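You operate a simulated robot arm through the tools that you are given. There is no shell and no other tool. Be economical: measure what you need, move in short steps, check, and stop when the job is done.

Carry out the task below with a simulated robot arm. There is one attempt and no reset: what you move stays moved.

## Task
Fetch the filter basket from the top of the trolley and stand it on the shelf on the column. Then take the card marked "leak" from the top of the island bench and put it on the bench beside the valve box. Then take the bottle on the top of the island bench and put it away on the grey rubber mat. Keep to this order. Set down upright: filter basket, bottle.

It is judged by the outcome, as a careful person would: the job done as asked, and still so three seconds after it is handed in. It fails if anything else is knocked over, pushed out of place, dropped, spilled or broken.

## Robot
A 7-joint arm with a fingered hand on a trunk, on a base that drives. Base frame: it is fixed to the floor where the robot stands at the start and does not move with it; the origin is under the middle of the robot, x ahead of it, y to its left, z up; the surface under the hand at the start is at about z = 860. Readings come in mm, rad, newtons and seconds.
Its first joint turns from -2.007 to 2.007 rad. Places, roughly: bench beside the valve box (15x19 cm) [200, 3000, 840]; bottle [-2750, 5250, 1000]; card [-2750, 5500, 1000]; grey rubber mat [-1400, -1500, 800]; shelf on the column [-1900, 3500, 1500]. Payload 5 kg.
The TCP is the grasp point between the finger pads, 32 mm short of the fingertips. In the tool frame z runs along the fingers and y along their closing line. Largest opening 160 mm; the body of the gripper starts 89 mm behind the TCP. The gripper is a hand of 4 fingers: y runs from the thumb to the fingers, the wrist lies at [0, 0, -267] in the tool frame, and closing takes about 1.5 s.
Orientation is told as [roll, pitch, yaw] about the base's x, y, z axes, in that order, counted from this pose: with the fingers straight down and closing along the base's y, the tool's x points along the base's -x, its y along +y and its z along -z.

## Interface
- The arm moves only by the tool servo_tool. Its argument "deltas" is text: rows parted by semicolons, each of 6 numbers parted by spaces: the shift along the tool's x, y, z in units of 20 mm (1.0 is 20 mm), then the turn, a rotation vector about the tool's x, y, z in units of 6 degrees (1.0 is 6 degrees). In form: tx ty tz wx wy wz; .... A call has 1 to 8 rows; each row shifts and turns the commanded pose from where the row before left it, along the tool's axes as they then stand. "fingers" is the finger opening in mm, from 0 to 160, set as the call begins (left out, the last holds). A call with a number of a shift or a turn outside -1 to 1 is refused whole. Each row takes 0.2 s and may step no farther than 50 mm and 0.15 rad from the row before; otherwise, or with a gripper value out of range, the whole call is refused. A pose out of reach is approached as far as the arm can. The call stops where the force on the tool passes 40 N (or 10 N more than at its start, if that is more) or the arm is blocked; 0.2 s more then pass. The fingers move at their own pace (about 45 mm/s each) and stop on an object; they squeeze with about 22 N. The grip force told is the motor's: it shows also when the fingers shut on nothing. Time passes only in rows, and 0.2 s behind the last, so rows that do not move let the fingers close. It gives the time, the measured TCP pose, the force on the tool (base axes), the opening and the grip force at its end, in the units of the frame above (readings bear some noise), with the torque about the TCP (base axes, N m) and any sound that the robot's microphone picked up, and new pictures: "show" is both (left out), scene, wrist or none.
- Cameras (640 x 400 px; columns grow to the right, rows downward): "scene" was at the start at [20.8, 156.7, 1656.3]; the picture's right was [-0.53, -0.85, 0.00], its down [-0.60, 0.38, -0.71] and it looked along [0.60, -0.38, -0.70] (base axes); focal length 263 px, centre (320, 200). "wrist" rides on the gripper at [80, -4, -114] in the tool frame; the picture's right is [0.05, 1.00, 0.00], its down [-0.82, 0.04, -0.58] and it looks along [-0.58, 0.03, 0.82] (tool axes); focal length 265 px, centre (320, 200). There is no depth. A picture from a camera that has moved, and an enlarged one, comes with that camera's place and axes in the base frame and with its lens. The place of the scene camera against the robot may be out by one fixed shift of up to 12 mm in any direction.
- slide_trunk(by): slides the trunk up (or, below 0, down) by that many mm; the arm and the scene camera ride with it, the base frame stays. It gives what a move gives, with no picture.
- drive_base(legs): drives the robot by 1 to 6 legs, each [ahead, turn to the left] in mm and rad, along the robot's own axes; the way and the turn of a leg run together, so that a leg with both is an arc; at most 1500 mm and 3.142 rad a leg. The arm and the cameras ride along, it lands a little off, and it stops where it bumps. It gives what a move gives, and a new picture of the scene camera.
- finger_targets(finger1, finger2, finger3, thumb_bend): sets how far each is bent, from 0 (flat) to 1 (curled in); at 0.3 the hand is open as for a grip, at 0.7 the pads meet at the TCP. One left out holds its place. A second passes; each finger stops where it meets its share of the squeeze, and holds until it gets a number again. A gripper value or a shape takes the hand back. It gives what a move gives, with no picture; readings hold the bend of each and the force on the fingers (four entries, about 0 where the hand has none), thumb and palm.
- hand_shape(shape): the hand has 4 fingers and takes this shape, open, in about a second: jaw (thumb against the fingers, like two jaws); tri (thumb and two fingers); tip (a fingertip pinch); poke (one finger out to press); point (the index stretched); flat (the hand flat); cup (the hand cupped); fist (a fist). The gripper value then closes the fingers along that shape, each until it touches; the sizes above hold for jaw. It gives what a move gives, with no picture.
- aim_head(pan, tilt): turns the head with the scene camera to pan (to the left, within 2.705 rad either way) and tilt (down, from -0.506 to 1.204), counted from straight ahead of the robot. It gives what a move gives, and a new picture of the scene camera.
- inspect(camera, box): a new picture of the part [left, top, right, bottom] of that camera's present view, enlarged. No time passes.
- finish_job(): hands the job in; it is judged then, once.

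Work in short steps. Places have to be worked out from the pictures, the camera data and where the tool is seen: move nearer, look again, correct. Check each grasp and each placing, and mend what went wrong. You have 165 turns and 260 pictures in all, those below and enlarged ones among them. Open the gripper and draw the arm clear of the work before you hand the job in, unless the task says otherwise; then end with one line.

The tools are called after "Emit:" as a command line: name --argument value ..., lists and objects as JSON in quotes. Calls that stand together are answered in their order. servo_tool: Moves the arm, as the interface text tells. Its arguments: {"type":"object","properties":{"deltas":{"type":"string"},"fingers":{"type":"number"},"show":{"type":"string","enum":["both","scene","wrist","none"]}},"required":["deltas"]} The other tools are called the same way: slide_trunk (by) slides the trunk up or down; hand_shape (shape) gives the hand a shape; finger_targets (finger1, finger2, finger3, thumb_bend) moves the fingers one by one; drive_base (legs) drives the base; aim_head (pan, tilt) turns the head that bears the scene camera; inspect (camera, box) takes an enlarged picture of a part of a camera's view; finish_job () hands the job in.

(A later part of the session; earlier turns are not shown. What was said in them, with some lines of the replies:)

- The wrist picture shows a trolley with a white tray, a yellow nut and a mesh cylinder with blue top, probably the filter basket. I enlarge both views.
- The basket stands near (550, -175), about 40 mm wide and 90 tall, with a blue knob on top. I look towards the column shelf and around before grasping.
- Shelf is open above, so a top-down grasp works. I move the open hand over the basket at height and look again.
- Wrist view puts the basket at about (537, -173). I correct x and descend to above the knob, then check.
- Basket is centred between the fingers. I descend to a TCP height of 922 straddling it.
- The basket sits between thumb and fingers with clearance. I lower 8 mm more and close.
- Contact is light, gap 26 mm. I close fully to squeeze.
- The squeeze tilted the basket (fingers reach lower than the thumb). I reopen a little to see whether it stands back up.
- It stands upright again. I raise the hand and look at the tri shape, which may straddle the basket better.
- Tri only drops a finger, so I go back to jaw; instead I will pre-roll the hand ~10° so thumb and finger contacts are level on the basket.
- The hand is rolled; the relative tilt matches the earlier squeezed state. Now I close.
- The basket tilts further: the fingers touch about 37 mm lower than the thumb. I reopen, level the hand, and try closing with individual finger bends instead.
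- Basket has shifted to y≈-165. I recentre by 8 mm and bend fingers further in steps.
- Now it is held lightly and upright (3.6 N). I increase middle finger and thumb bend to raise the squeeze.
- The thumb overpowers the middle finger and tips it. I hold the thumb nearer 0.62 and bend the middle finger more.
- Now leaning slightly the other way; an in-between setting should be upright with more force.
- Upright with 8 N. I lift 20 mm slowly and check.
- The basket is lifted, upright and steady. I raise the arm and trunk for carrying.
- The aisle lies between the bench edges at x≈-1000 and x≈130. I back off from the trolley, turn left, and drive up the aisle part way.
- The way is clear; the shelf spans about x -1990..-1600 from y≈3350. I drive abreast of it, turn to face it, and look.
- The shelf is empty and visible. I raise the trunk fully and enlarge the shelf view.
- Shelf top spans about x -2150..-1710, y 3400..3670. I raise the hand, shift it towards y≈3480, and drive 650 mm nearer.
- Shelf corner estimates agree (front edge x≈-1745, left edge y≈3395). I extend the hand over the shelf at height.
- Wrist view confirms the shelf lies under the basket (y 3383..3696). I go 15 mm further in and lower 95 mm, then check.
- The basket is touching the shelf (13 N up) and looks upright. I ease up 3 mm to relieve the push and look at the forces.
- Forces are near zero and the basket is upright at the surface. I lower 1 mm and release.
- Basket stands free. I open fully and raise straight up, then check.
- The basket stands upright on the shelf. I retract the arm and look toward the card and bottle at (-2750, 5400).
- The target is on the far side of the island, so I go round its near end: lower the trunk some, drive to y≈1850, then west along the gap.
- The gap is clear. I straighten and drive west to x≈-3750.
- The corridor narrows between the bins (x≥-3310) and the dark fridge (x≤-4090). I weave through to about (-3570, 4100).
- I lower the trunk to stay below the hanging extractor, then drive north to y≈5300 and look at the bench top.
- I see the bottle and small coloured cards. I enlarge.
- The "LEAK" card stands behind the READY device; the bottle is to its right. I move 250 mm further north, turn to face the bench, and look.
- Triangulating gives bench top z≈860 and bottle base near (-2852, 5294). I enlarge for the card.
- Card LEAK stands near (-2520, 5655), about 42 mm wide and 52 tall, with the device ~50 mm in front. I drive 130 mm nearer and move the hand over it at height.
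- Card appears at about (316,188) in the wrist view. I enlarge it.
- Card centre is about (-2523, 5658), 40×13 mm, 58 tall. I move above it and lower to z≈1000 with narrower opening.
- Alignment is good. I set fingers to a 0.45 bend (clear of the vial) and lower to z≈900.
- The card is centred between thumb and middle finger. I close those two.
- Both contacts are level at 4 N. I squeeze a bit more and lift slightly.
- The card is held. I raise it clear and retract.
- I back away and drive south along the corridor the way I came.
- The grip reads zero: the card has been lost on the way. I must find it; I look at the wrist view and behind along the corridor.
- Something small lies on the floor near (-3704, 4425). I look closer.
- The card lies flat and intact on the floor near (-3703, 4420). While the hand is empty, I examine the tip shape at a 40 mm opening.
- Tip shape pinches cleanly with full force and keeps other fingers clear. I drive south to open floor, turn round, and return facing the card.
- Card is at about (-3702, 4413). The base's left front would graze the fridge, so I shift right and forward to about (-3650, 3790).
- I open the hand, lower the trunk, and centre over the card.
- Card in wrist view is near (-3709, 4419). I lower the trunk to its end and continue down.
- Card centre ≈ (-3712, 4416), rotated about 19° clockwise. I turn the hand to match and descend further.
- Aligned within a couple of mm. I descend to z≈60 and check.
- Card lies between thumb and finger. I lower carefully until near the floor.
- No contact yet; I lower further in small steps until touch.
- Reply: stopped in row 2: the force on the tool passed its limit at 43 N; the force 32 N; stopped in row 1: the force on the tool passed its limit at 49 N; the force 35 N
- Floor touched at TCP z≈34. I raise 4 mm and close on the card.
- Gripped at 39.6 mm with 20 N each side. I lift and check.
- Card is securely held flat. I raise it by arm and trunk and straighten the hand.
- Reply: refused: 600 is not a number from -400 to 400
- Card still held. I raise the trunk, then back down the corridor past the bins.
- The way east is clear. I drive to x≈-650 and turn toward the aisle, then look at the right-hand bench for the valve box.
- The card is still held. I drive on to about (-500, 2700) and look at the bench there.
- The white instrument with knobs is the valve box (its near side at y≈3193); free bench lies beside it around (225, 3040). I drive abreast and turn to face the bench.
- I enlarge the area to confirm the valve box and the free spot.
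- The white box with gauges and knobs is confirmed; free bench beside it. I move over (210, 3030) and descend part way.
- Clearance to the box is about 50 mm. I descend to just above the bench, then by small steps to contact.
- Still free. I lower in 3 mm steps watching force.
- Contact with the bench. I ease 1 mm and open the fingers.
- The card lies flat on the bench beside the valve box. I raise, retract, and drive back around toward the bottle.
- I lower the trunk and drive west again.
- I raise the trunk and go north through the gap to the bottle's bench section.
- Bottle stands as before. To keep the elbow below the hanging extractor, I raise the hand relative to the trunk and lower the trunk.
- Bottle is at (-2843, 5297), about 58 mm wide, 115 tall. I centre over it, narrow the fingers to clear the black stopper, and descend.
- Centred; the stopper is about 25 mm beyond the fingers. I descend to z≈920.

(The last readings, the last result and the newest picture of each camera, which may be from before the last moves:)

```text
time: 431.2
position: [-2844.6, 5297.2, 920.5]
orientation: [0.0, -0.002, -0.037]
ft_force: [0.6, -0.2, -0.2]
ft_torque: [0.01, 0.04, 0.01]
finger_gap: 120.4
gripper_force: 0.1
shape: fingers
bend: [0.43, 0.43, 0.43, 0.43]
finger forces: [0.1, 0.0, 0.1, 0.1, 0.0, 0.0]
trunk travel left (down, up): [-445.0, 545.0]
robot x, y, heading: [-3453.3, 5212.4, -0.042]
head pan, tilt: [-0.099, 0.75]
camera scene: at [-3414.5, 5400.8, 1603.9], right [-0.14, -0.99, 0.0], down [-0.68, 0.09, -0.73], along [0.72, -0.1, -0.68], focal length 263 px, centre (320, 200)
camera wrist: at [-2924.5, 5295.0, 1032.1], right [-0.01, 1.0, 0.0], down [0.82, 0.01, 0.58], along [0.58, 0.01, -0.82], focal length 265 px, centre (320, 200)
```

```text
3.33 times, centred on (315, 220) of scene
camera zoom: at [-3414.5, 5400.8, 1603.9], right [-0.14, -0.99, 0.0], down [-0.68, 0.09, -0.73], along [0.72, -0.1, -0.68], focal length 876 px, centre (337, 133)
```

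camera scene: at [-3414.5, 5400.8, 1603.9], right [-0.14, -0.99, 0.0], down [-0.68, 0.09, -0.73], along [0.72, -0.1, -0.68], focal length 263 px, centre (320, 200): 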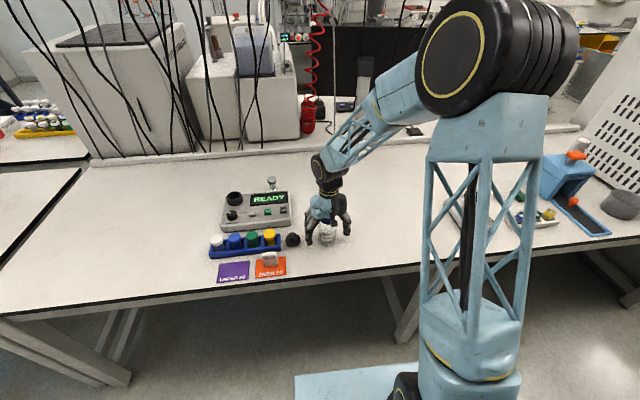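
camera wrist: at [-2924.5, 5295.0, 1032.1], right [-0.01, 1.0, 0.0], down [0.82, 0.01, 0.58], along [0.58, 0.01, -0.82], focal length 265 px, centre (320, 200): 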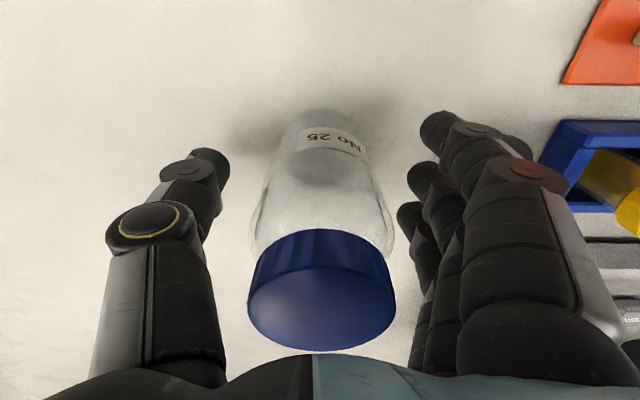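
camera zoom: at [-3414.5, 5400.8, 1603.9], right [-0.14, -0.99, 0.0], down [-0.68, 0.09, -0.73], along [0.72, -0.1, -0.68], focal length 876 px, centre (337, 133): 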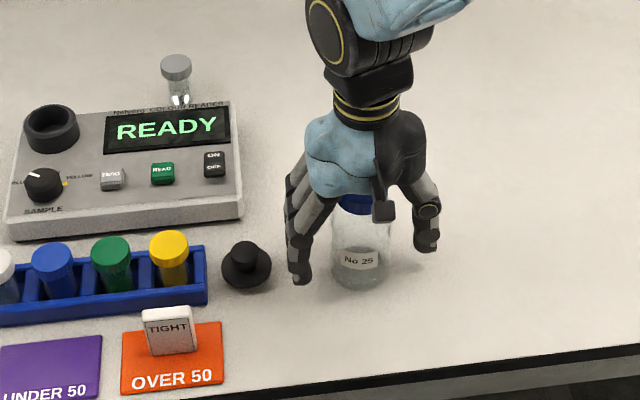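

Good position. I close to light contact first.

Emit:
finger_targets --finger1 0.58 --finger2 0.58 --finger3 0.58 --thumb_bend 0.57

Emit:
servo_tool --deltas "0 0 0 0 0 0" --show "wrist"

```text
time: 432.2
position: [-2843.7, 5297.5, 919.2]
orientation: [0.0, -0.001, -0.037]
ft_force: [-1.3, -0.6, -0.1]
ft_torque: [-0.02, 0.06, 0.02]
finger_gap: 70.0
gripper_force: 2.9
shape: fingers
bend: [0.57, 0.54, 0.57, 0.55]
finger forces: [0.1, 2.9, 0.0, 0.2, 3.0, 0.1]
trunk travel left (down, up): [-445.0, 545.0]
robot x, y, heading: [-3456.7, 5208.8, -0.038]
head pan, tilt: [-0.099, 0.75]
```

```text
time: 432.6
position: [-2843.7, 5298.2, 918.7]
orientation: [0.0, -0.002, -0.037]
ft_force: [-0.3, 0.6, 0.5]
ft_torque: [-0.01, 0.04, -0.02]
finger_gap: 69.9
gripper_force: 3.5
shape: fingers
bend: [0.57, 0.54, 0.57, 0.55]
finger forces: [0.1, 3.0, 0.0, 0.0, 3.1, 0.0]
trunk travel left (down, up): [-445.0, 545.0]
robot x, y, heading: [-3458.5, 5210.2, -0.036]
head pan, tilt: [-0.099, 0.75]
camera wrist: at [-2924.6, 5295.0, 1032.3], right [-0.02, 1.0, 0.0], down [0.82, 0.01, 0.58], along [0.58, 0.01, -0.82], focal length 265 px, centre (320, 200)
```

wrist: 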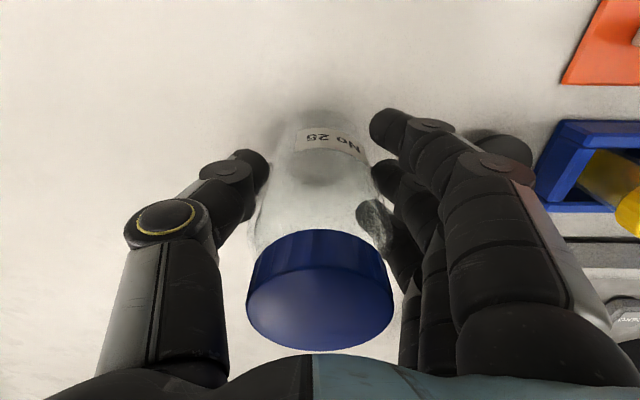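

Upright at light contact. Now I squeeze harder with all fingers hugging the sides.

Emit:
finger_targets --finger1 0.7 --finger2 0.75 --finger3 0.7 --thumb_bend 0.64

Emit:
servo_tool --deltas "0 0 0 0 0 0" --show "wrist"

```text
time: 433.6
position: [-2845.4, 5297.1, 917.6]
orientation: [0.0, -0.002, -0.036]
ft_force: [-0.9, -0.3, 0.1]
ft_torque: [0.03, 0.01, -0.01]
finger_gap: 54.9
gripper_force: 16.5
shape: fingers
bend: [0.65, 0.55, 0.59, 0.59]
finger forces: [3.9, 6.2, 6.3, 0.0, 17.1, 0.1]
trunk travel left (down, up): [-445.0, 545.0]
robot x, y, heading: [-3455.1, 5210.4, -0.032]
head pan, tilt: [-0.099, 0.75]
```

```text
time: 434.0
position: [-2844.5, 5297.5, 918.6]
orientation: [0.001, 0.0, -0.036]
ft_force: [-0.6, -0.2, -0.6]
ft_torque: [0.02, -0.03, 0.01]
finger_gap: 55.4
gripper_force: 16.6
shape: fingers
bend: [0.65, 0.55, 0.59, 0.59]
finger forces: [3.8, 6.2, 6.3, 0.1, 17.2, 0.0]
trunk travel left (down, up): [-445.0, 545.0]
robot x, y, heading: [-3457.3, 5211.5, -0.034]
head pan, tilt: [-0.099, 0.75]
camera wrist: at [-2924.5, 5295.1, 1032.2], right [-0.02, 1.0, 0.0], down [0.82, 0.01, 0.58], along [0.58, 0.01, -0.82], focal length 265 px, centre (320, 200)
```

wrist: 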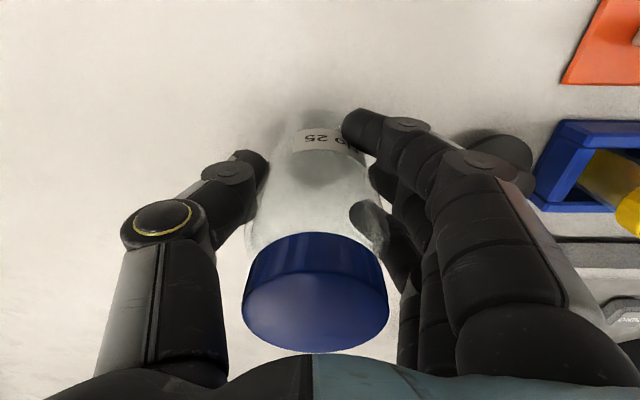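

A four-point hold: thumb 17 N against three fingers, bottle upright. I lift gently and check.

Emit:
servo_tool --deltas "0 0 -0.3 0 0 0; 0 0 -0.5 0 0 0; 0 0 -0.8 0 0 0; 0 0 -0.8 0 0 0; 0 0 -0.8 0 0 0; 0 0 0 0 0 0" --show "wrist"

```text
time: 435.4
position: [-2842.8, 5296.4, 983.8]
orientation: [0.002, -0.002, -0.035]
ft_force: [0.4, -0.2, -2.1]
ft_torque: [-0.03, 0.0, 0.01]
finger_gap: 55.1
gripper_force: 17.2
shape: fingers
bend: [0.65, 0.55, 0.59, 0.59]
finger forces: [4.0, 6.2, 6.3, 0.0, 17.2, 0.0]
trunk travel left (down, up): [-445.0, 545.0]
robot x, y, heading: [-3455.3, 5212.8, -0.034]
head pan, tilt: [-0.099, 0.75]
camera wrist: at [-2923.3, 5295.2, 1096.6], right [-0.01, 1.0, 0.0], down [0.82, 0.01, 0.58], along [0.58, 0.01, -0.82], focal length 265 px, centre (320, 200)
```

wrist: 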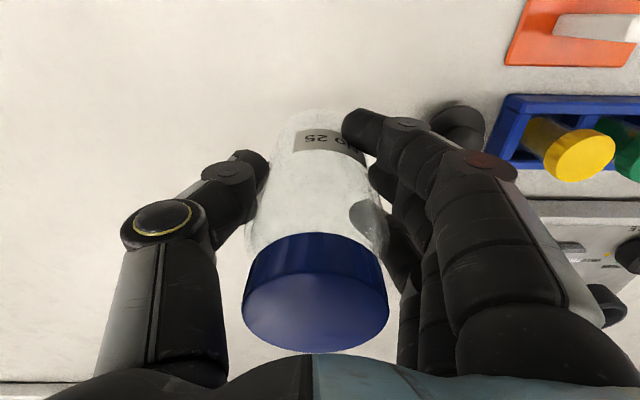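

Bottle is lifted and steady. I raise, back off, and begin the drive with a check midway.

Emit:
slide_trunk --by 220

Emit:
drive_base --legs '[[-100, 0], [0, -1.535], [500, 0]]'

Emit:
inspect --camera "wrist" --box '[0, 0, 640, 400]'

```text
time: 437.7
position: [-2843.4, 5297.8, 1202.4]
orientation: [-0.002, -0.001, -0.037]
ft_force: [0.2, -0.8, -1.6]
ft_torque: [0.02, 0.01, 0.03]
finger_gap: 54.9
gripper_force: 17.4
shape: fingers
bend: [0.65, 0.55, 0.59, 0.59]
finger forces: [4.0, 6.2, 6.4, 0.0, 17.3, 0.0]
trunk travel left (down, up): [-665.0, 325.0]
robot x, y, heading: [-3456.5, 5205.7, -0.036]
head pan, tilt: [-0.099, 0.75]
```

```text
time: 445.3
position: [-3454.1, 4104.6, 1202.9]
orientation: [0.001, -0.002, -1.577]
ft_force: [0.2, -1.0, -2.6]
ft_torque: [0.01, -0.02, 0.02]
finger_gap: 54.8
gripper_force: 16.4
shape: fingers
bend: [0.65, 0.56, 0.59, 0.59]
finger forces: [3.6, 6.3, 6.3, 0.0, 16.8, 0.0]
trunk travel left (down, up): [-665.0, 325.0]
robot x, y, heading: [-3562.5, 4718.0, -1.579]
head pan, tilt: [-0.099, 0.75]
camera scene: at [-3352.7, 4688.3, 1823.9], right [-0.99, 0.11, 0.0], down [0.07, 0.68, -0.73], along [-0.08, -0.73, -0.68], focal length 263 px, centre (320, 200)
```

scene: 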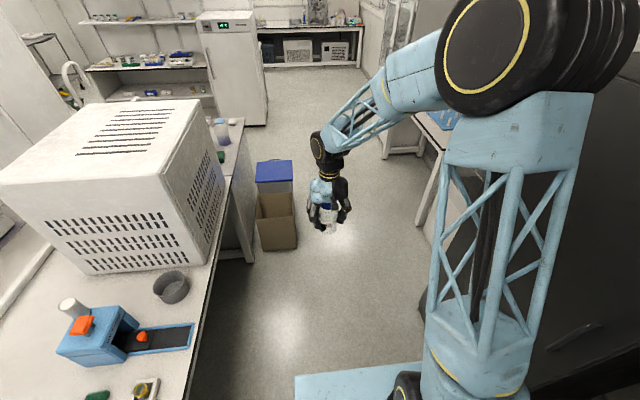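

```text
1.00 times, centred on (320, 200) of wrist (not enlarged: the box is as wide or as high as the picture)
camera zoom: at [-3457.5, 4185.0, 1316.0], right [1.0, 0.04, 0.0], down [0.04, -0.82, 0.58], along [0.03, -0.58, -0.82], focal length 265 px, centre (320, 200)
```

zoom: 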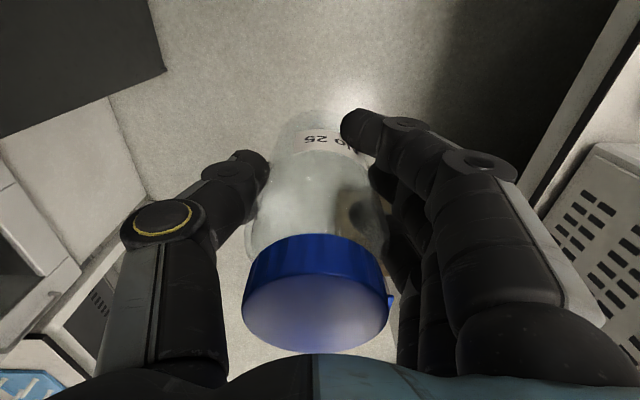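

The grip is unchanged. I continue south, then east to the aisle, checking the hold.

Emit:
drive_base --legs '[[660, 0], [0, -0.28], [655, 0], [0, 0.285], [1500, 0], [0, 1.57]]'

Emit:
drive_base --legs '[[1500, 0]]'

```text
time: 465.1
position: [-3149.9, 2085.7, 1203.2]
orientation: [-0.001, -0.003, 0.026]
ft_force: [-0.4, 0.8, -3.0]
ft_torque: [-0.03, 0.02, -0.01]
finger_gap: 53.8
gripper_force: 16.0
shape: fingers
bend: [0.66, 0.56, 0.59, 0.59]
finger forces: [3.2, 6.1, 6.4, 0.1, 16.4, 0.0]
trunk travel left (down, up): [-665.0, 325.0]
robot x, y, heading: [-3760.0, 1959.0, 0.023]
head pan, tilt: [-0.099, 0.75]
camera scene: at [-3726.9, 2153.3, 1823.9], right [-0.08, -1.0, 0.0], down [-0.68, 0.05, -0.73], along [0.73, -0.06, -0.68], focal length 263 px, centre (320, 200)
```

scene: 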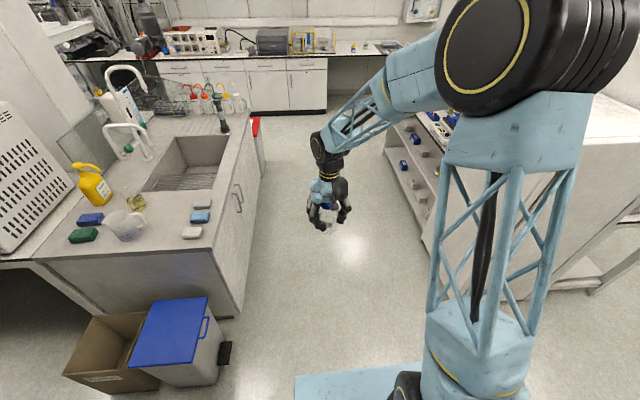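

```text
time: 472.6
position: [-1647.7, 2172.1, 1201.8]
orientation: [0.0, -0.001, 0.063]
ft_force: [-0.4, -0.1, -2.4]
ft_torque: [0.01, 0.01, 0.0]
finger_gap: 54.1
gripper_force: 16.0
shape: fingers
bend: [0.66, 0.56, 0.59, 0.59]
finger forces: [3.3, 6.2, 6.5, 0.0, 16.3, 0.0]
trunk travel left (down, up): [-665.0, 325.0]
robot x, y, heading: [-2248.8, 2023.7, 0.065]
head pan, tilt: [-0.099, 0.75]
camera scene: at [-2226.5, 2218.1, 1823.9], right [-0.04, -1.0, 0.0], down [-0.68, 0.03, -0.73], along [0.73, -0.03, -0.68], focal length 263 px, centre (320, 200)
```

scene: 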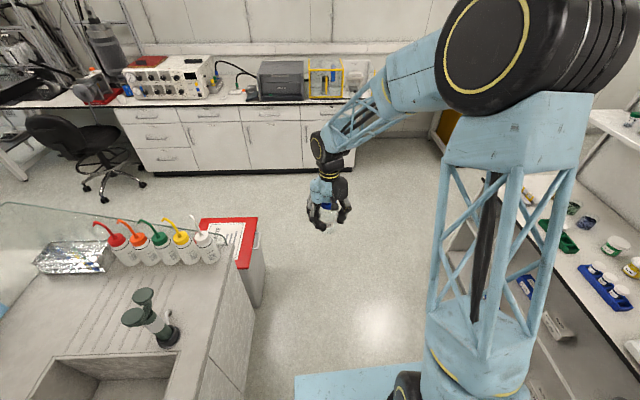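

The bottle is steady. I continue east slightly south to clear the bin, then turn down the aisle.

Emit:
drive_base --legs '[[0, -0.19], [1500, 0], [110, 0], [0, -1.1], [660, 0], [0, -0.34]]'

Emit:
aim_head --pan 0.3 --tilt 0.4

```text
time: 488.8
position: [-262.2, 612.1, 1203.2]
orientation: [0.002, -0.002, -1.521]
ft_force: [-0.3, -0.4, -2.1]
ft_torque: [0.01, -0.06, 0.01]
finger_gap: 53.4
gripper_force: 15.6
shape: fingers
bend: [0.66, 0.56, 0.59, 0.59]
finger forces: [2.9, 6.2, 6.5, 0.0, 16.2, 0.1]
trunk travel left (down, up): [-665.0, 325.0]
robot x, y, heading: [-406.4, 1213.4, -1.526]
head pan, tilt: [-0.099, 0.75]
camera scene: at [-195.6, 1199.5, 1824.0], right [-1.0, 0.05, 0.0], down [0.04, 0.68, -0.73], along [-0.04, -0.73, -0.68], focal length 263 px, centre (320, 200)
```

scene: 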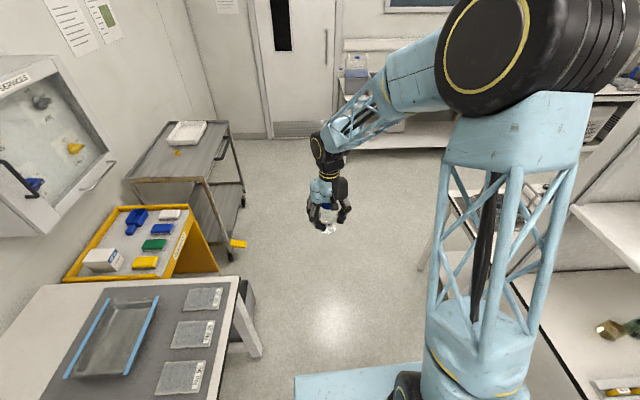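

```text
time: 489.6
position: [-263.8, 611.9, 1201.2]
orientation: [-0.001, -0.002, -1.523]
ft_force: [0.5, -0.6, -2.4]
ft_torque: [0.0, -0.03, 0.01]
finger_gap: 53.4
gripper_force: 15.7
shape: fingers
bend: [0.66, 0.56, 0.59, 0.59]
finger forces: [3.1, 6.2, 6.7, 0.1, 16.2, 0.1]
trunk travel left (down, up): [-665.0, 325.0]
robot x, y, heading: [-405.7, 1216.5, -1.525]
head pan, tilt: [0.3, 0.4]
camera scene: at [-159.2, 1195.3, 1854.9], right [-0.94, -0.34, 0.0], down [-0.13, 0.37, -0.92], along [0.31, -0.87, -0.39], focal length 263 px, centre (320, 200)
```

scene: 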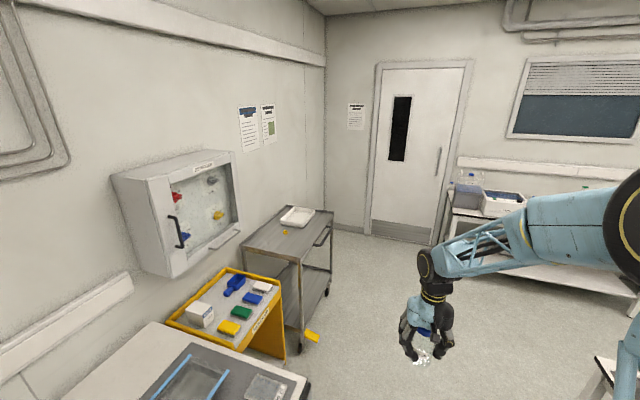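

Hold is fine. I drive south to y≈0 and look toward the mat on the window bench.

Emit:
drive_base --legs '[[0, -0.075], [1200, 0]]'

Emit:
aim_head --pan -0.55 --tilt 0.45

```text
time: 496.2
position: [-377.3, -588.9, 1203.1]
orientation: [0.001, -0.001, -1.623]
ft_force: [-0.4, -0.4, -2.2]
ft_torque: [-0.01, -0.02, -0.03]
finger_gap: 53.6
gripper_force: 15.8
shape: fingers
bend: [0.66, 0.56, 0.59, 0.59]
finger forces: [3.1, 6.4, 6.6, 0.1, 16.2, 0.0]
trunk travel left (down, up): [-665.0, 325.0]
robot x, y, heading: [-455.2, 26.9, -1.623]
head pan, tilt: [0.3, 0.4]
camera scene: at [-211.7, -19.0, 1855.0], right [-0.97, -0.24, 0.0], down [-0.09, 0.38, -0.92], along [0.22, -0.89, -0.39], focal length 263 px, centre (320, 200)
```

scene: 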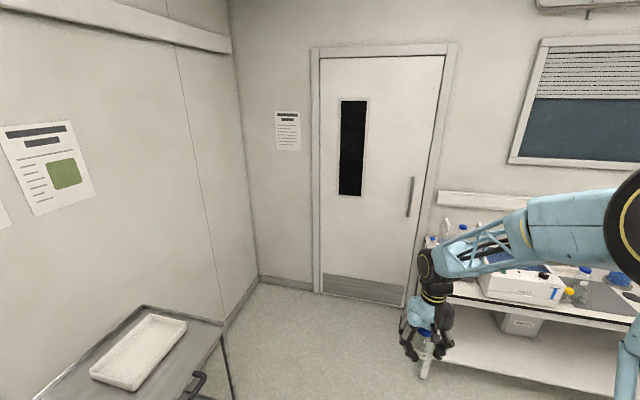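

```text
time: 497.3
position: [-376.0, -590.2, 1203.1]
orientation: [-0.001, -0.001, -1.625]
ft_force: [-0.7, -0.1, -1.9]
ft_torque: [0.0, 0.04, 0.01]
finger_gap: 53.3
gripper_force: 16.0
shape: fingers
bend: [0.66, 0.56, 0.59, 0.59]
finger forces: [3.0, 6.4, 6.6, 0.0, 16.3, 0.1]
trunk travel left (down, up): [-665.0, 325.0]
robot x, y, heading: [-452.5, 26.8, -1.626]
head pan, tilt: [-0.55, 0.45]
camera scene: at [-286.4, -4.5, 1850.3], right [-0.82, 0.57, 0.0], down [0.25, 0.36, -0.9], along [-0.51, -0.74, -0.44], focal length 263 px, centre (320, 200)
```

scene: 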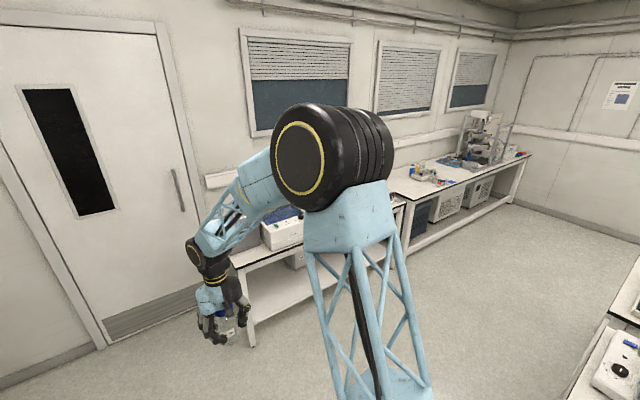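

The mat is on the window bench near (-1460, -1500). I drive south then west to stand about (-1420, -780), facing that bench.

Emit:
drive_base --legs '[[380, 0], [0, -1.093], [1020, 0], [0, 1.148]]'

Emit:
aim_head --pan 0.0 --tilt 0.75

```text
time: 510.5
position: [-1307.9, -1406.6, 1202.4]
orientation: [-0.001, -0.002, -1.582]
ft_force: [0.3, 0.4, -1.4]
ft_torque: [-0.01, 0.01, -0.01]
finger_gap: 52.2
gripper_force: 15.5
shape: fingers
bend: [0.67, 0.56, 0.59, 0.59]
finger forces: [2.8, 6.2, 6.9, 0.0, 15.6, 0.0]
trunk travel left (down, up): [-665.0, 325.0]
robot x, y, heading: [-1411.3, -793.6, -1.583]
head pan, tilt: [-0.55, 0.45]
camera scene: at [-1243.8, -817.9, 1850.3], right [-0.85, 0.53, 0.0], down [0.23, 0.37, -0.9], along [-0.48, -0.76, -0.44], focal length 263 px, centre (320, 200)
```

scene: 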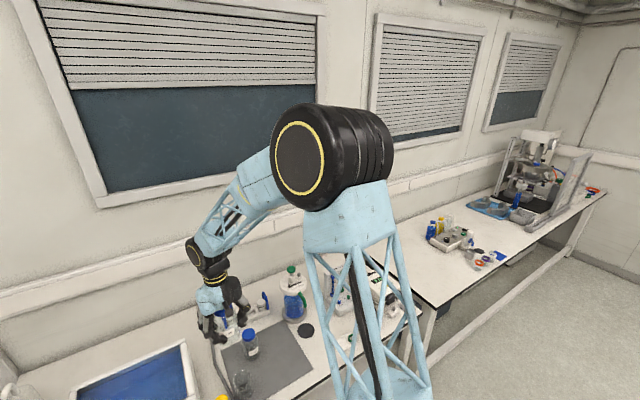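

```text
time: 511.4
position: [-1308.6, -1404.7, 1204.7]
orientation: [0.0, -0.002, -1.583]
ft_force: [-0.3, 0.3, -1.1]
ft_torque: [0.07, 0.01, 0.0]
finger_gap: 52.2
gripper_force: 15.3
shape: fingers
bend: [0.67, 0.56, 0.59, 0.59]
finger forces: [2.8, 6.3, 6.9, 0.1, 15.8, 0.0]
trunk travel left (down, up): [-665.0, 325.0]
robot x, y, heading: [-1415.3, -794.2, -1.58]
head pan, tilt: [0.0, 0.75]
camera scene: at [-1196.3, -823.1, 1823.9], right [-1.0, 0.01, 0.0], down [0.01, 0.68, -0.73], along [-0.01, -0.73, -0.68], focal length 263 px, centre (320, 200)
```

scene: 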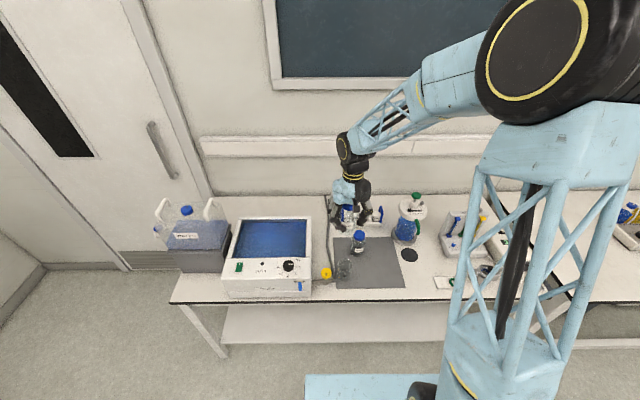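

The mat is visible with items already on it. I enlarge it.

Emit:
inspect --camera "scene" --box '[300, 185, 460, 300]'

Emit:
inspect --camera "wrist" --box '[0, 0, 640, 400]'

```text
3.48 times, centred on (380, 242) of scene
camera zoom: at [-1196.3, -823.1, 1823.9], right [-1.0, 0.01, 0.0], down [0.01, 0.68, -0.73], along [-0.01, -0.73, -0.68], focal length 914 px, centre (111, 52)
```

zoom: 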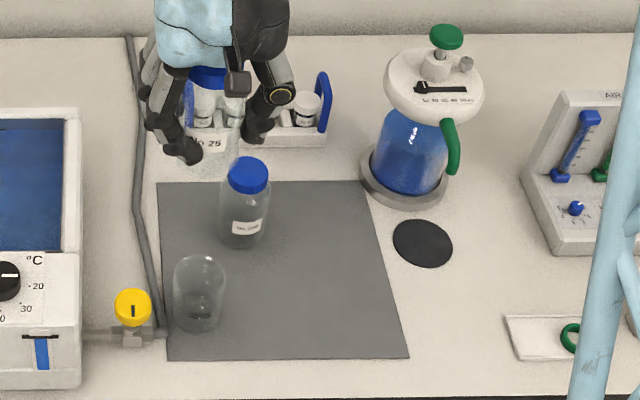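

```text
1.00 times, centred on (320, 200) of wrist (not enlarged: the box is as wide or as high as the picture)
camera zoom: at [-1311.1, -1325.7, 1316.3], right [1.0, 0.04, 0.0], down [0.03, -0.82, 0.58], along [0.02, -0.58, -0.82], focal length 265 px, centre (320, 200)
```

zoom: 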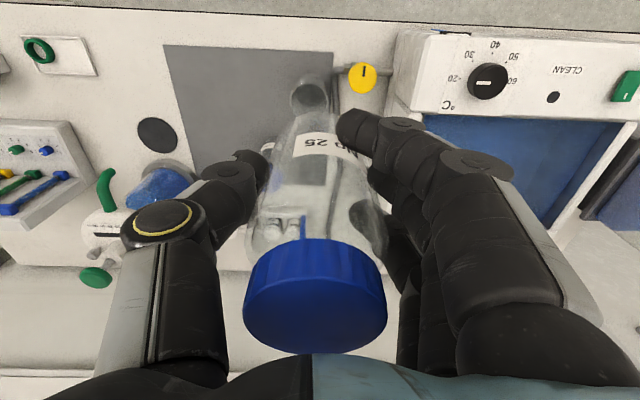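

Mat spans x -1562..-1272, y -1646..-1373, with a bottle at (-1384,-1553) and a beaker at (-1311,-1428). Free spot: (-1490, -1450). I move above it at height.

Emit:
servo_tool --deltas "-0.3 -1 0 0 0 0; -0.3 -1 0 0 0 0; -0.3 -1 0 0 0 0; -0.3 -1 0 0 0 0; -0.3 -1 0 0 0 0; -0.3 -1 0 0 0 0; -0.3 -1 0 0 0 0; -0.2 -1 0 0 0 0" --show "none"

Emit:
servo_tool --deltas "0 -1 0 0 0 0; 0 -0.1 0 0 0 0; 0 0 0 0 0 0" --show "both"

```text
time: 513.2
position: [-1470.7, -1450.5, 1202.5]
orientation: [0.002, -0.003, -1.581]
ft_force: [1.1, 0.3, -1.3]
ft_torque: [0.02, -0.03, 0.01]
finger_gap: 52.3
gripper_force: 16.1
shape: fingers
bend: [0.67, 0.56, 0.59, 0.59]
finger forces: [2.8, 6.3, 7.0, 0.0, 15.7, 0.0]
trunk travel left (down, up): [-665.0, 325.0]
robot x, y, heading: [-1413.0, -791.9, -1.581]
head pan, tilt: [0.0, 0.75]
```

```text
time: 514.0
position: [-1491.0, -1448.4, 1203.8]
orientation: [0.003, -0.002, -1.584]
ft_force: [0.3, -0.7, -2.3]
ft_torque: [0.01, -0.01, 0.04]
finger_gap: 52.3
gripper_force: 15.9
shape: fingers
bend: [0.67, 0.56, 0.59, 0.59]
finger forces: [2.9, 6.3, 7.0, 0.0, 15.8, 0.0]
trunk travel left (down, up): [-665.0, 325.0]
robot x, y, heading: [-1408.7, -794.4, -1.584]
head pan, tilt: [0.0, 0.75]
camera scene: at [-1196.7, -823.2, 1823.9], right [-1.0, 0.01, 0.0], down [0.01, 0.68, -0.73], along [-0.01, -0.73, -0.68], focal length 263 px, centre (320, 200)
camera wrist: at [-1495.6, -1370.1, 1316.2], right [1.0, 0.04, 0.0], down [0.03, -0.82, 0.58], along [0.02, -0.58, -0.82], focal length 265 px, centre (320, 200)
```

scene: 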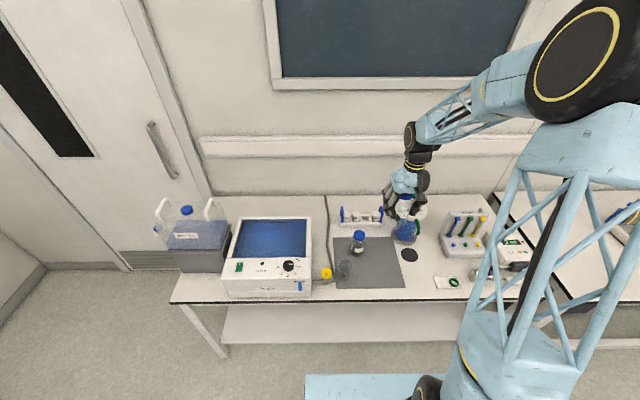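
wrist: 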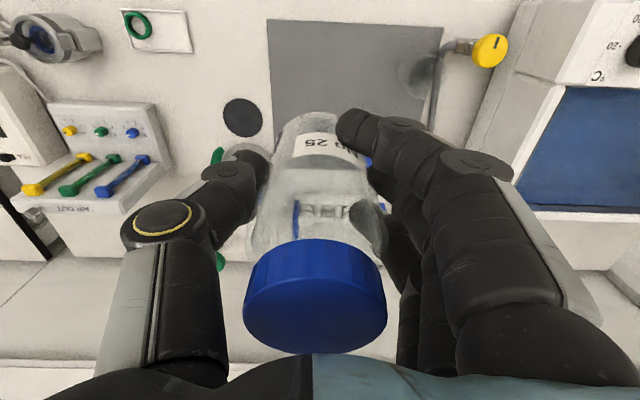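

Spot is over the mat. I lower the trunk 250 mm and check from both cameras.

Emit:
slide_trunk --by -240

Emit:
servo_tool --deltas "0 0 1 0 0 0; 0 0 1 0 0 0" --show "both"

Emit:
inspect --camera "scene" --box '[300, 150, 480, 290]'

```text
time: 516.5
position: [-1491.9, -1449.5, 962.4]
orientation: [0.001, 0.001, -1.582]
ft_force: [1.0, -1.0, -1.6]
ft_torque: [0.0, -0.01, -0.01]
finger_gap: 52.2
gripper_force: 16.0
shape: fingers
bend: [0.67, 0.56, 0.59, 0.59]
finger forces: [2.9, 6.3, 7.0, 0.1, 15.6, 0.0]
trunk travel left (down, up): [-425.0, 565.0]
robot x, y, heading: [-1407.6, -794.2, -1.585]
head pan, tilt: [0.0, 0.75]
```

```text
time: 517.1
position: [-1494.1, -1449.1, 923.1]
orientation: [0.003, -0.001, -1.582]
ft_force: [-0.1, 0.9, -2.4]
ft_torque: [0.03, -0.05, 0.01]
finger_gap: 52.2
gripper_force: 16.1
shape: fingers
bend: [0.67, 0.56, 0.59, 0.59]
finger forces: [2.8, 6.3, 7.1, 0.1, 15.7, 0.0]
trunk travel left (down, up): [-425.0, 565.0]
robot x, y, heading: [-1411.4, -796.0, -1.585]
head pan, tilt: [0.0, 0.75]
camera scene: at [-1196.5, -823.4, 1583.9], right [-1.0, 0.01, 0.0], down [0.01, 0.68, -0.73], along [-0.01, -0.73, -0.68], focal length 263 px, centre (320, 200)
camera wrist: at [-1497.4, -1369.3, 1036.4], right [1.0, 0.04, 0.0], down [0.03, -0.82, 0.58], along [0.02, -0.58, -0.82], focal length 265 px, centre (320, 200)
```

scene: 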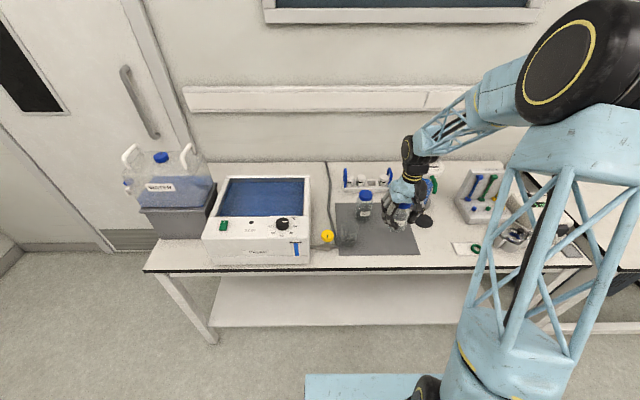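
wrist: 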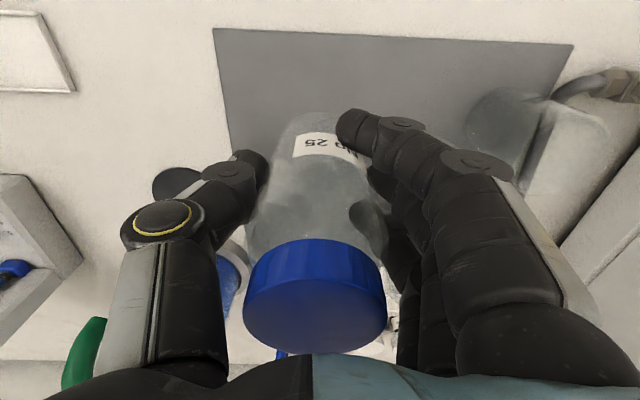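

```text
2.86 times, centred on (390, 220) of scene
camera zoom: at [-1196.5, -823.4, 1583.9], right [-1.0, 0.01, 0.0], down [0.01, 0.68, -0.73], along [-0.01, -0.73, -0.68], focal length 751 px, centre (120, 143)
```

zoom: 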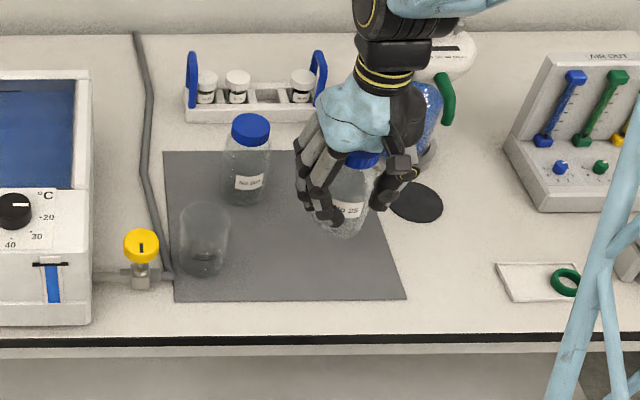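

The bottle is upright and over the free part of the mat. I lower 50 mm, then by small steps to contact.

Emit:
servo_tool --deltas "0 0 1 0 0 0; 0 0 1 0 0 0; 0 0 0.4 0 0 0; 0 0 0 0 0 0" --show "none"

Emit:
servo_tool --deltas "0 0 0.2 0 0 0; 0 0 0.2 0 0 0; 0 0 0 0 0 0" --show "wrist"

```text
time: 518.1
position: [-1492.6, -1450.3, 872.8]
orientation: [-0.002, -0.001, -1.581]
ft_force: [0.7, 0.1, -2.1]
ft_torque: [0.01, -0.01, -0.01]
finger_gap: 52.5
gripper_force: 15.6
shape: fingers
bend: [0.67, 0.56, 0.59, 0.59]
finger forces: [2.8, 6.4, 7.1, 0.1, 15.7, 0.1]
trunk travel left (down, up): [-425.0, 565.0]
robot x, y, heading: [-1410.1, -793.1, -1.587]
head pan, tilt: [0.0, 0.75]
```

```text
time: 518.9
position: [-1493.1, -1450.0, 865.7]
orientation: [0.002, -0.003, -1.582]
ft_force: [0.3, 0.1, -1.9]
ft_torque: [-0.02, 0.0, 0.01]
finger_gap: 51.9
gripper_force: 16.2
shape: fingers
bend: [0.67, 0.56, 0.59, 0.59]
finger forces: [2.7, 6.4, 7.0, 0.0, 15.7, 0.1]
trunk travel left (down, up): [-425.0, 565.0]
robot x, y, heading: [-1410.4, -792.9, -1.58]
head pan, tilt: [0.0, 0.75]
camera wrist: at [-1496.1, -1369.7, 979.5], right [1.0, 0.04, 0.0], down [0.03, -0.81, 0.58], along [0.02, -0.58, -0.82], focal length 265 px, centre (320, 200)
```

wrist: 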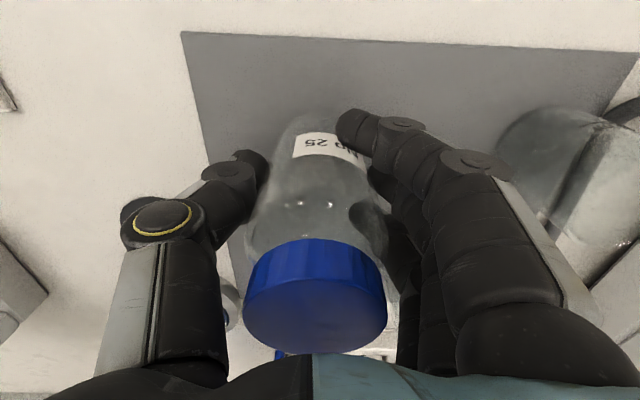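

No contact yet; I continue in small steps.

Emit:
servo_tool --deltas "0 0 0.2 0 0 0; 0 0 0.15 0 0 0; 0 0 0 0 0 0" --show "none"

Emit:
servo_tool --deltas "0 0 0.1 0 0 0; 0 0 0 0 0 0" --show "none"

```text
time: 519.7
position: [-1493.1, -1450.8, 860.5]
orientation: [0.001, -0.001, -1.583]
ft_force: [0.5, 0.1, -1.7]
ft_torque: [0.02, 0.01, -0.01]
finger_gap: 52.0
gripper_force: 15.7
shape: fingers
bend: [0.67, 0.56, 0.59, 0.59]
finger forces: [2.8, 6.4, 7.0, 0.1, 15.7, 0.0]
trunk travel left (down, up): [-425.0, 565.0]
robot x, y, heading: [-1407.7, -794.2, -1.58]
head pan, tilt: [0.0, 0.75]
```

```text
time: 520.3
position: [-1491.7, -1450.6, 857.8]
orientation: [0.002, -0.001, -1.582]
ft_force: [-0.3, -0.1, -2.2]
ft_torque: [0.0, 0.0, 0.02]
finger_gap: 52.2
gripper_force: 15.5
shape: fingers
bend: [0.67, 0.56, 0.59, 0.59]
finger forces: [2.8, 6.3, 6.9, 0.1, 15.6, 0.0]
trunk travel left (down, up): [-425.0, 565.0]
robot x, y, heading: [-1411.9, -793.7, -1.578]
head pan, tilt: [0.0, 0.75]
```

Emit:
servo_tool --deltas "0 0 0.1 0 0 0; 0 0 0.1 0 0 0; 0 0 0 0 0 0" --show "none"

Emit:
servo_tool --deltas "0 0 0.1 0 0 0; 0 0 0.05 0 0 0; 0 0 0 0 0 0" --show "scene"

Emit:
inspect --camera "scene" --box '[330, 160, 450, 270]'

```text
time: 521.1
position: [-1492.2, -1450.7, 855.8]
orientation: [0.003, -0.001, -1.582]
ft_force: [-0.3, 0.4, -1.3]
ft_torque: [0.03, -0.01, -0.02]
finger_gap: 52.2
gripper_force: 15.7
shape: fingers
bend: [0.67, 0.56, 0.59, 0.59]
finger forces: [2.8, 6.3, 7.0, 0.1, 15.7, 0.1]
trunk travel left (down, up): [-425.0, 565.0]
robot x, y, heading: [-1411.1, -794.5, -1.586]
head pan, tilt: [0.0, 0.75]
```

```text
time: 521.9
position: [-1492.8, -1449.4, 851.3]
orientation: [0.001, -0.004, -1.58]
ft_force: [0.1, 1.7, 11.2]
ft_torque: [-0.05, 0.09, 0.01]
finger_gap: 52.3
gripper_force: 17.5
shape: fingers
bend: [0.67, 0.56, 0.59, 0.59]
finger forces: [3.2, 6.9, 8.3, 0.0, 17.8, 0.0]
trunk travel left (down, up): [-425.0, 565.0]
robot x, y, heading: [-1410.6, -794.1, -1.579]
head pan, tilt: [0.0, 0.75]
camera scene: at [-1196.2, -822.1, 1584.1], right [-1.0, 0.01, 0.0], down [0.01, 0.68, -0.73], along [-0.01, -0.73, -0.68], focal length 263 px, centre (320, 200)
```

scene: 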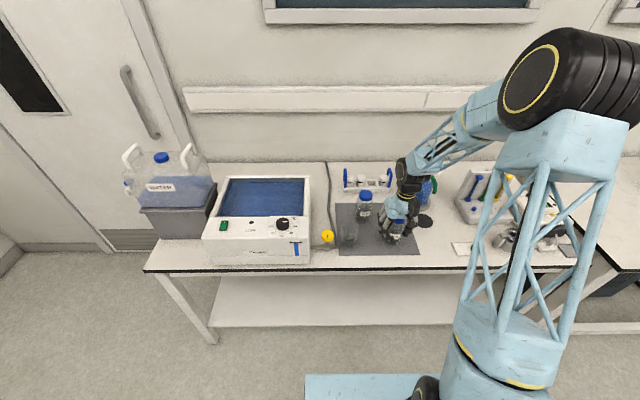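

```text
3.64 times, centred on (390, 215) of scene
camera zoom: at [-1196.2, -822.1, 1584.1], right [-1.0, 0.01, 0.0], down [0.01, 0.68, -0.73], along [-0.01, -0.73, -0.68], focal length 956 px, centre (66, 146)
```

zoom: 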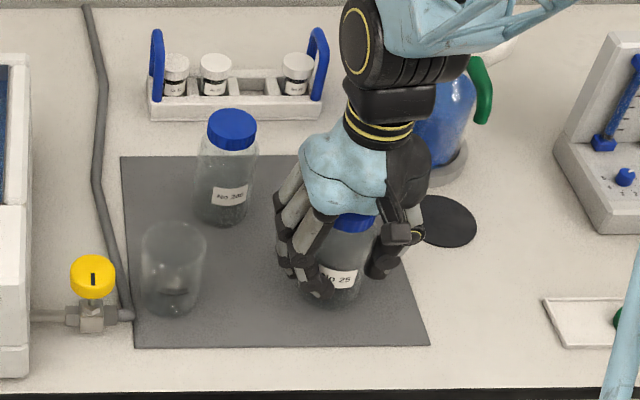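

Contact on the mat, bottle upright. I ease 1 mm and release.

Emit:
servo_tool --deltas "0 0 -0.06 0 0 0; 0 0 0 0 0 0" --show "none"

Emit:
finger_targets --finger1 0.5 --finger2 0.5 --finger3 0.5 --thumb_bend 0.5

Emit:
finger_targets --finger1 0.44 --finger2 0.44 --finger3 0.44 --thumb_bend 0.44

Emit:
servo_tool --deltas "0 0 0 0 0 0" --show "wrist"

```text
time: 522.5
position: [-1491.3, -1447.7, 852.9]
orientation: [0.001, -0.002, -1.582]
ft_force: [-1.0, -1.8, 8.1]
ft_torque: [-0.11, 0.15, -0.02]
finger_gap: 52.1
gripper_force: 17.9
shape: fingers
bend: [0.67, 0.56, 0.59, 0.59]
finger forces: [3.1, 6.5, 8.5, 0.0, 17.5, 0.0]
trunk travel left (down, up): [-425.0, 565.0]
robot x, y, heading: [-1410.7, -789.1, -1.582]
head pan, tilt: [0.0, 0.75]
```

```text
time: 523.5
position: [-1492.0, -1448.6, 850.4]
orientation: [-0.001, -0.002, -1.581]
ft_force: [0.3, -0.1, -0.6]
ft_torque: [-0.02, 0.0, -0.02]
finger_gap: 90.4
gripper_force: 0.1
shape: fingers
bend: [0.5, 0.5, 0.5, 0.5]
finger forces: [0.0, 0.0, 0.1, 0.0, 0.0, 0.1]
trunk travel left (down, up): [-425.0, 565.0]
robot x, y, heading: [-1407.1, -792.4, -1.579]
head pan, tilt: [0.0, 0.75]
```

```text
time: 524.5
position: [-1492.1, -1449.0, 852.6]
orientation: [-0.001, 0.0, -1.582]
ft_force: [-0.4, 0.2, 0.3]
ft_torque: [0.02, -0.01, 0.0]
finger_gap: 114.5
gripper_force: 0.0
shape: fingers
bend: [0.44, 0.44, 0.44, 0.44]
finger forces: [0.1, 0.0, 0.1, 0.0, 0.0, 0.0]
trunk travel left (down, up): [-425.0, 565.0]
robot x, y, heading: [-1410.0, -796.0, -1.581]
head pan, tilt: [0.0, 0.75]
```

```text
time: 524.9
position: [-1492.0, -1448.5, 851.5]
orientation: [0.001, -0.002, -1.582]
ft_force: [-0.2, 0.2, 0.9]
ft_torque: [0.01, 0.0, -0.01]
finger_gap: 114.4
gripper_force: 0.2
shape: fingers
bend: [0.44, 0.44, 0.44, 0.44]
finger forces: [0.1, 0.0, 0.0, 0.1, 0.1, 0.0]
trunk travel left (down, up): [-425.0, 565.0]
robot x, y, heading: [-1409.8, -792.3, -1.581]
head pan, tilt: [0.0, 0.75]
camera wrist: at [-1495.1, -1369.3, 965.0], right [1.0, 0.04, 0.0], down [0.03, -0.81, 0.58], along [0.02, -0.58, -0.82], focal length 265 px, centre (320, 200)
```

wrist: 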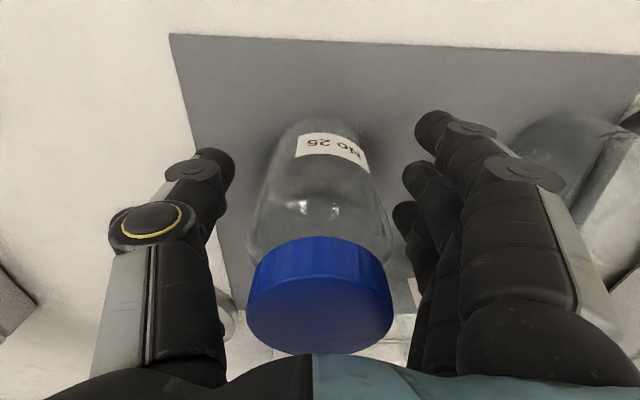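

Bottle stands free on the mat. I raise straight up, then retract.

Emit:
servo_tool --deltas "0 0 -0.5 0 0 0; 0 0 -1 0 0 0; 0 0 -1 0 0 0; 0 0 -1 0 0 0; 0 0 -1 0 0 0; 0 0 -1 0 0 0; 0 0 -1 0 0 0; 0 0 -1 0 0 0" --show "none"

Emit:
slide_trunk --by 250

Emit:
drive_base --legs '[[-200, 0]]'

Emit:
inspect --camera "scene" --box '[290, 130, 450, 240]'

```text
time: 526.7
position: [-1492.2, -1450.5, 1003.0]
orientation: [0.002, -0.001, -1.582]
ft_force: [-1.0, -0.8, 0.3]
ft_torque: [0.05, 0.01, 0.03]
finger_gap: 114.6
gripper_force: 0.0
shape: fingers
bend: [0.44, 0.44, 0.44, 0.44]
finger forces: [0.0, 0.1, 0.0, 0.1, 0.1, 0.1]
trunk travel left (down, up): [-425.0, 565.0]
robot x, y, heading: [-1411.6, -792.1, -1.589]
head pan, tilt: [0.0, 0.75]
```

```text
time: 529.3
position: [-1493.1, -1450.2, 1254.0]
orientation: [0.0, -0.003, -1.582]
ft_force: [0.7, 0.4, 0.3]
ft_torque: [0.02, -0.02, 0.0]
finger_gap: 114.6
gripper_force: 0.0
shape: fingers
bend: [0.44, 0.44, 0.44, 0.44]
finger forces: [0.0, 0.0, 0.0, 0.0, 0.0, 0.0]
trunk travel left (down, up): [-675.0, 315.0]
robot x, y, heading: [-1412.8, -796.1, -1.584]
head pan, tilt: [0.0, 0.75]
```

```text
time: 530.9
position: [-1489.2, -1242.2, 1254.6]
orientation: [0.0, 0.0, -1.581]
ft_force: [-0.5, -0.1, -0.3]
ft_torque: [-0.02, 0.02, -0.01]
finger_gap: 114.4
gripper_force: 0.0
shape: fingers
bend: [0.44, 0.44, 0.44, 0.44]
finger forces: [0.0, 0.1, 0.0, 0.0, 0.0, 0.0]
trunk travel left (down, up): [-675.0, 315.0]
robot x, y, heading: [-1407.5, -585.9, -1.582]
head pan, tilt: [0.0, 0.75]
camera scene: at [-1193.9, -614.4, 1834.0], right [-1.0, 0.01, 0.0], down [0.01, 0.68, -0.73], along [-0.01, -0.73, -0.68], focal length 263 px, centre (320, 200)
```

scene: 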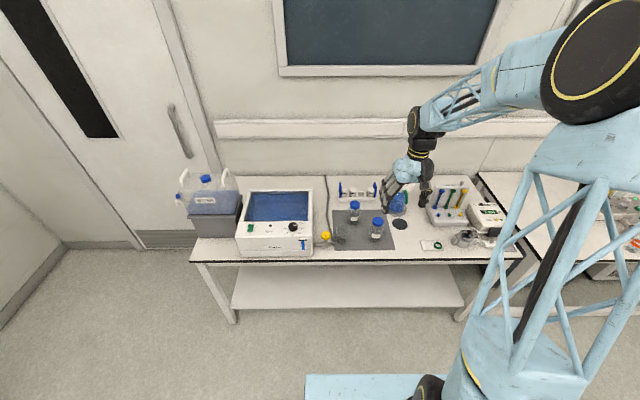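

```text
3.64 times, centred on (370, 185) of scene
camera zoom: at [-1193.9, -614.4, 1834.0], right [-1.0, 0.01, 0.0], down [0.01, 0.68, -0.73], along [-0.01, -0.73, -0.68], focal length 956 px, centre (138, 254)
```

zoom: 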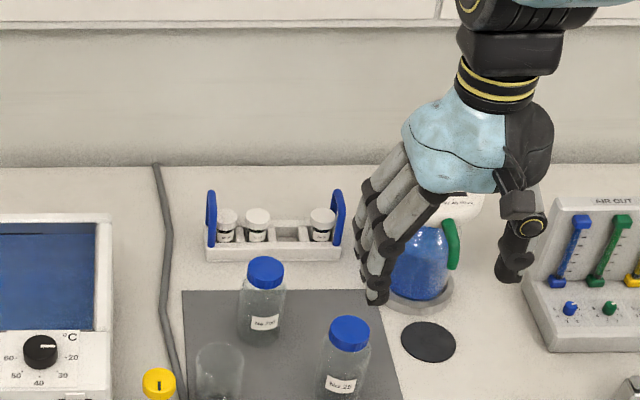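

The bottle stands upright on the mat with its neighbours undisturbed. I open the hand fully and hand in.

Emit:
servo_tool --deltas "0 0 0 0 0 0; 0 0 0 0 0 0; 0 0 0 0 0 0; 0 0 0 0 0 0" --fingers 160 --show "none"

Emit:
finish_job

```text
time: 531.9
position: [-1489.9, -1243.9, 1253.2]
orientation: [-0.001, -0.002, -1.578]
ft_force: [0.9, 0.6, -0.7]
ft_torque: [0.0, 0.02, 0.0]
finger_gap: 159.5
gripper_force: 0.0
shape: jaw
bend: [0.3, 0.3, 0.3, 0.3]
finger forces: [0.0, 0.0, 0.0, 0.0, 0.0, 0.0]
trunk travel left (down, up): [-675.0, 315.0]
robot x, y, heading: [-1406.0, -586.4, -1.579]
head pan, tilt: [0.0, 0.75]
```

```text
The job is handed in.
```

All three items were delivered in the order asked: the filter basket upright on the column shelf, the "leak" card flat on the bench beside the valve box, and the bottle upright on the grey rubber mat; I dropped the card on the floor while carrying it, picked it up, and it looked undamaged.
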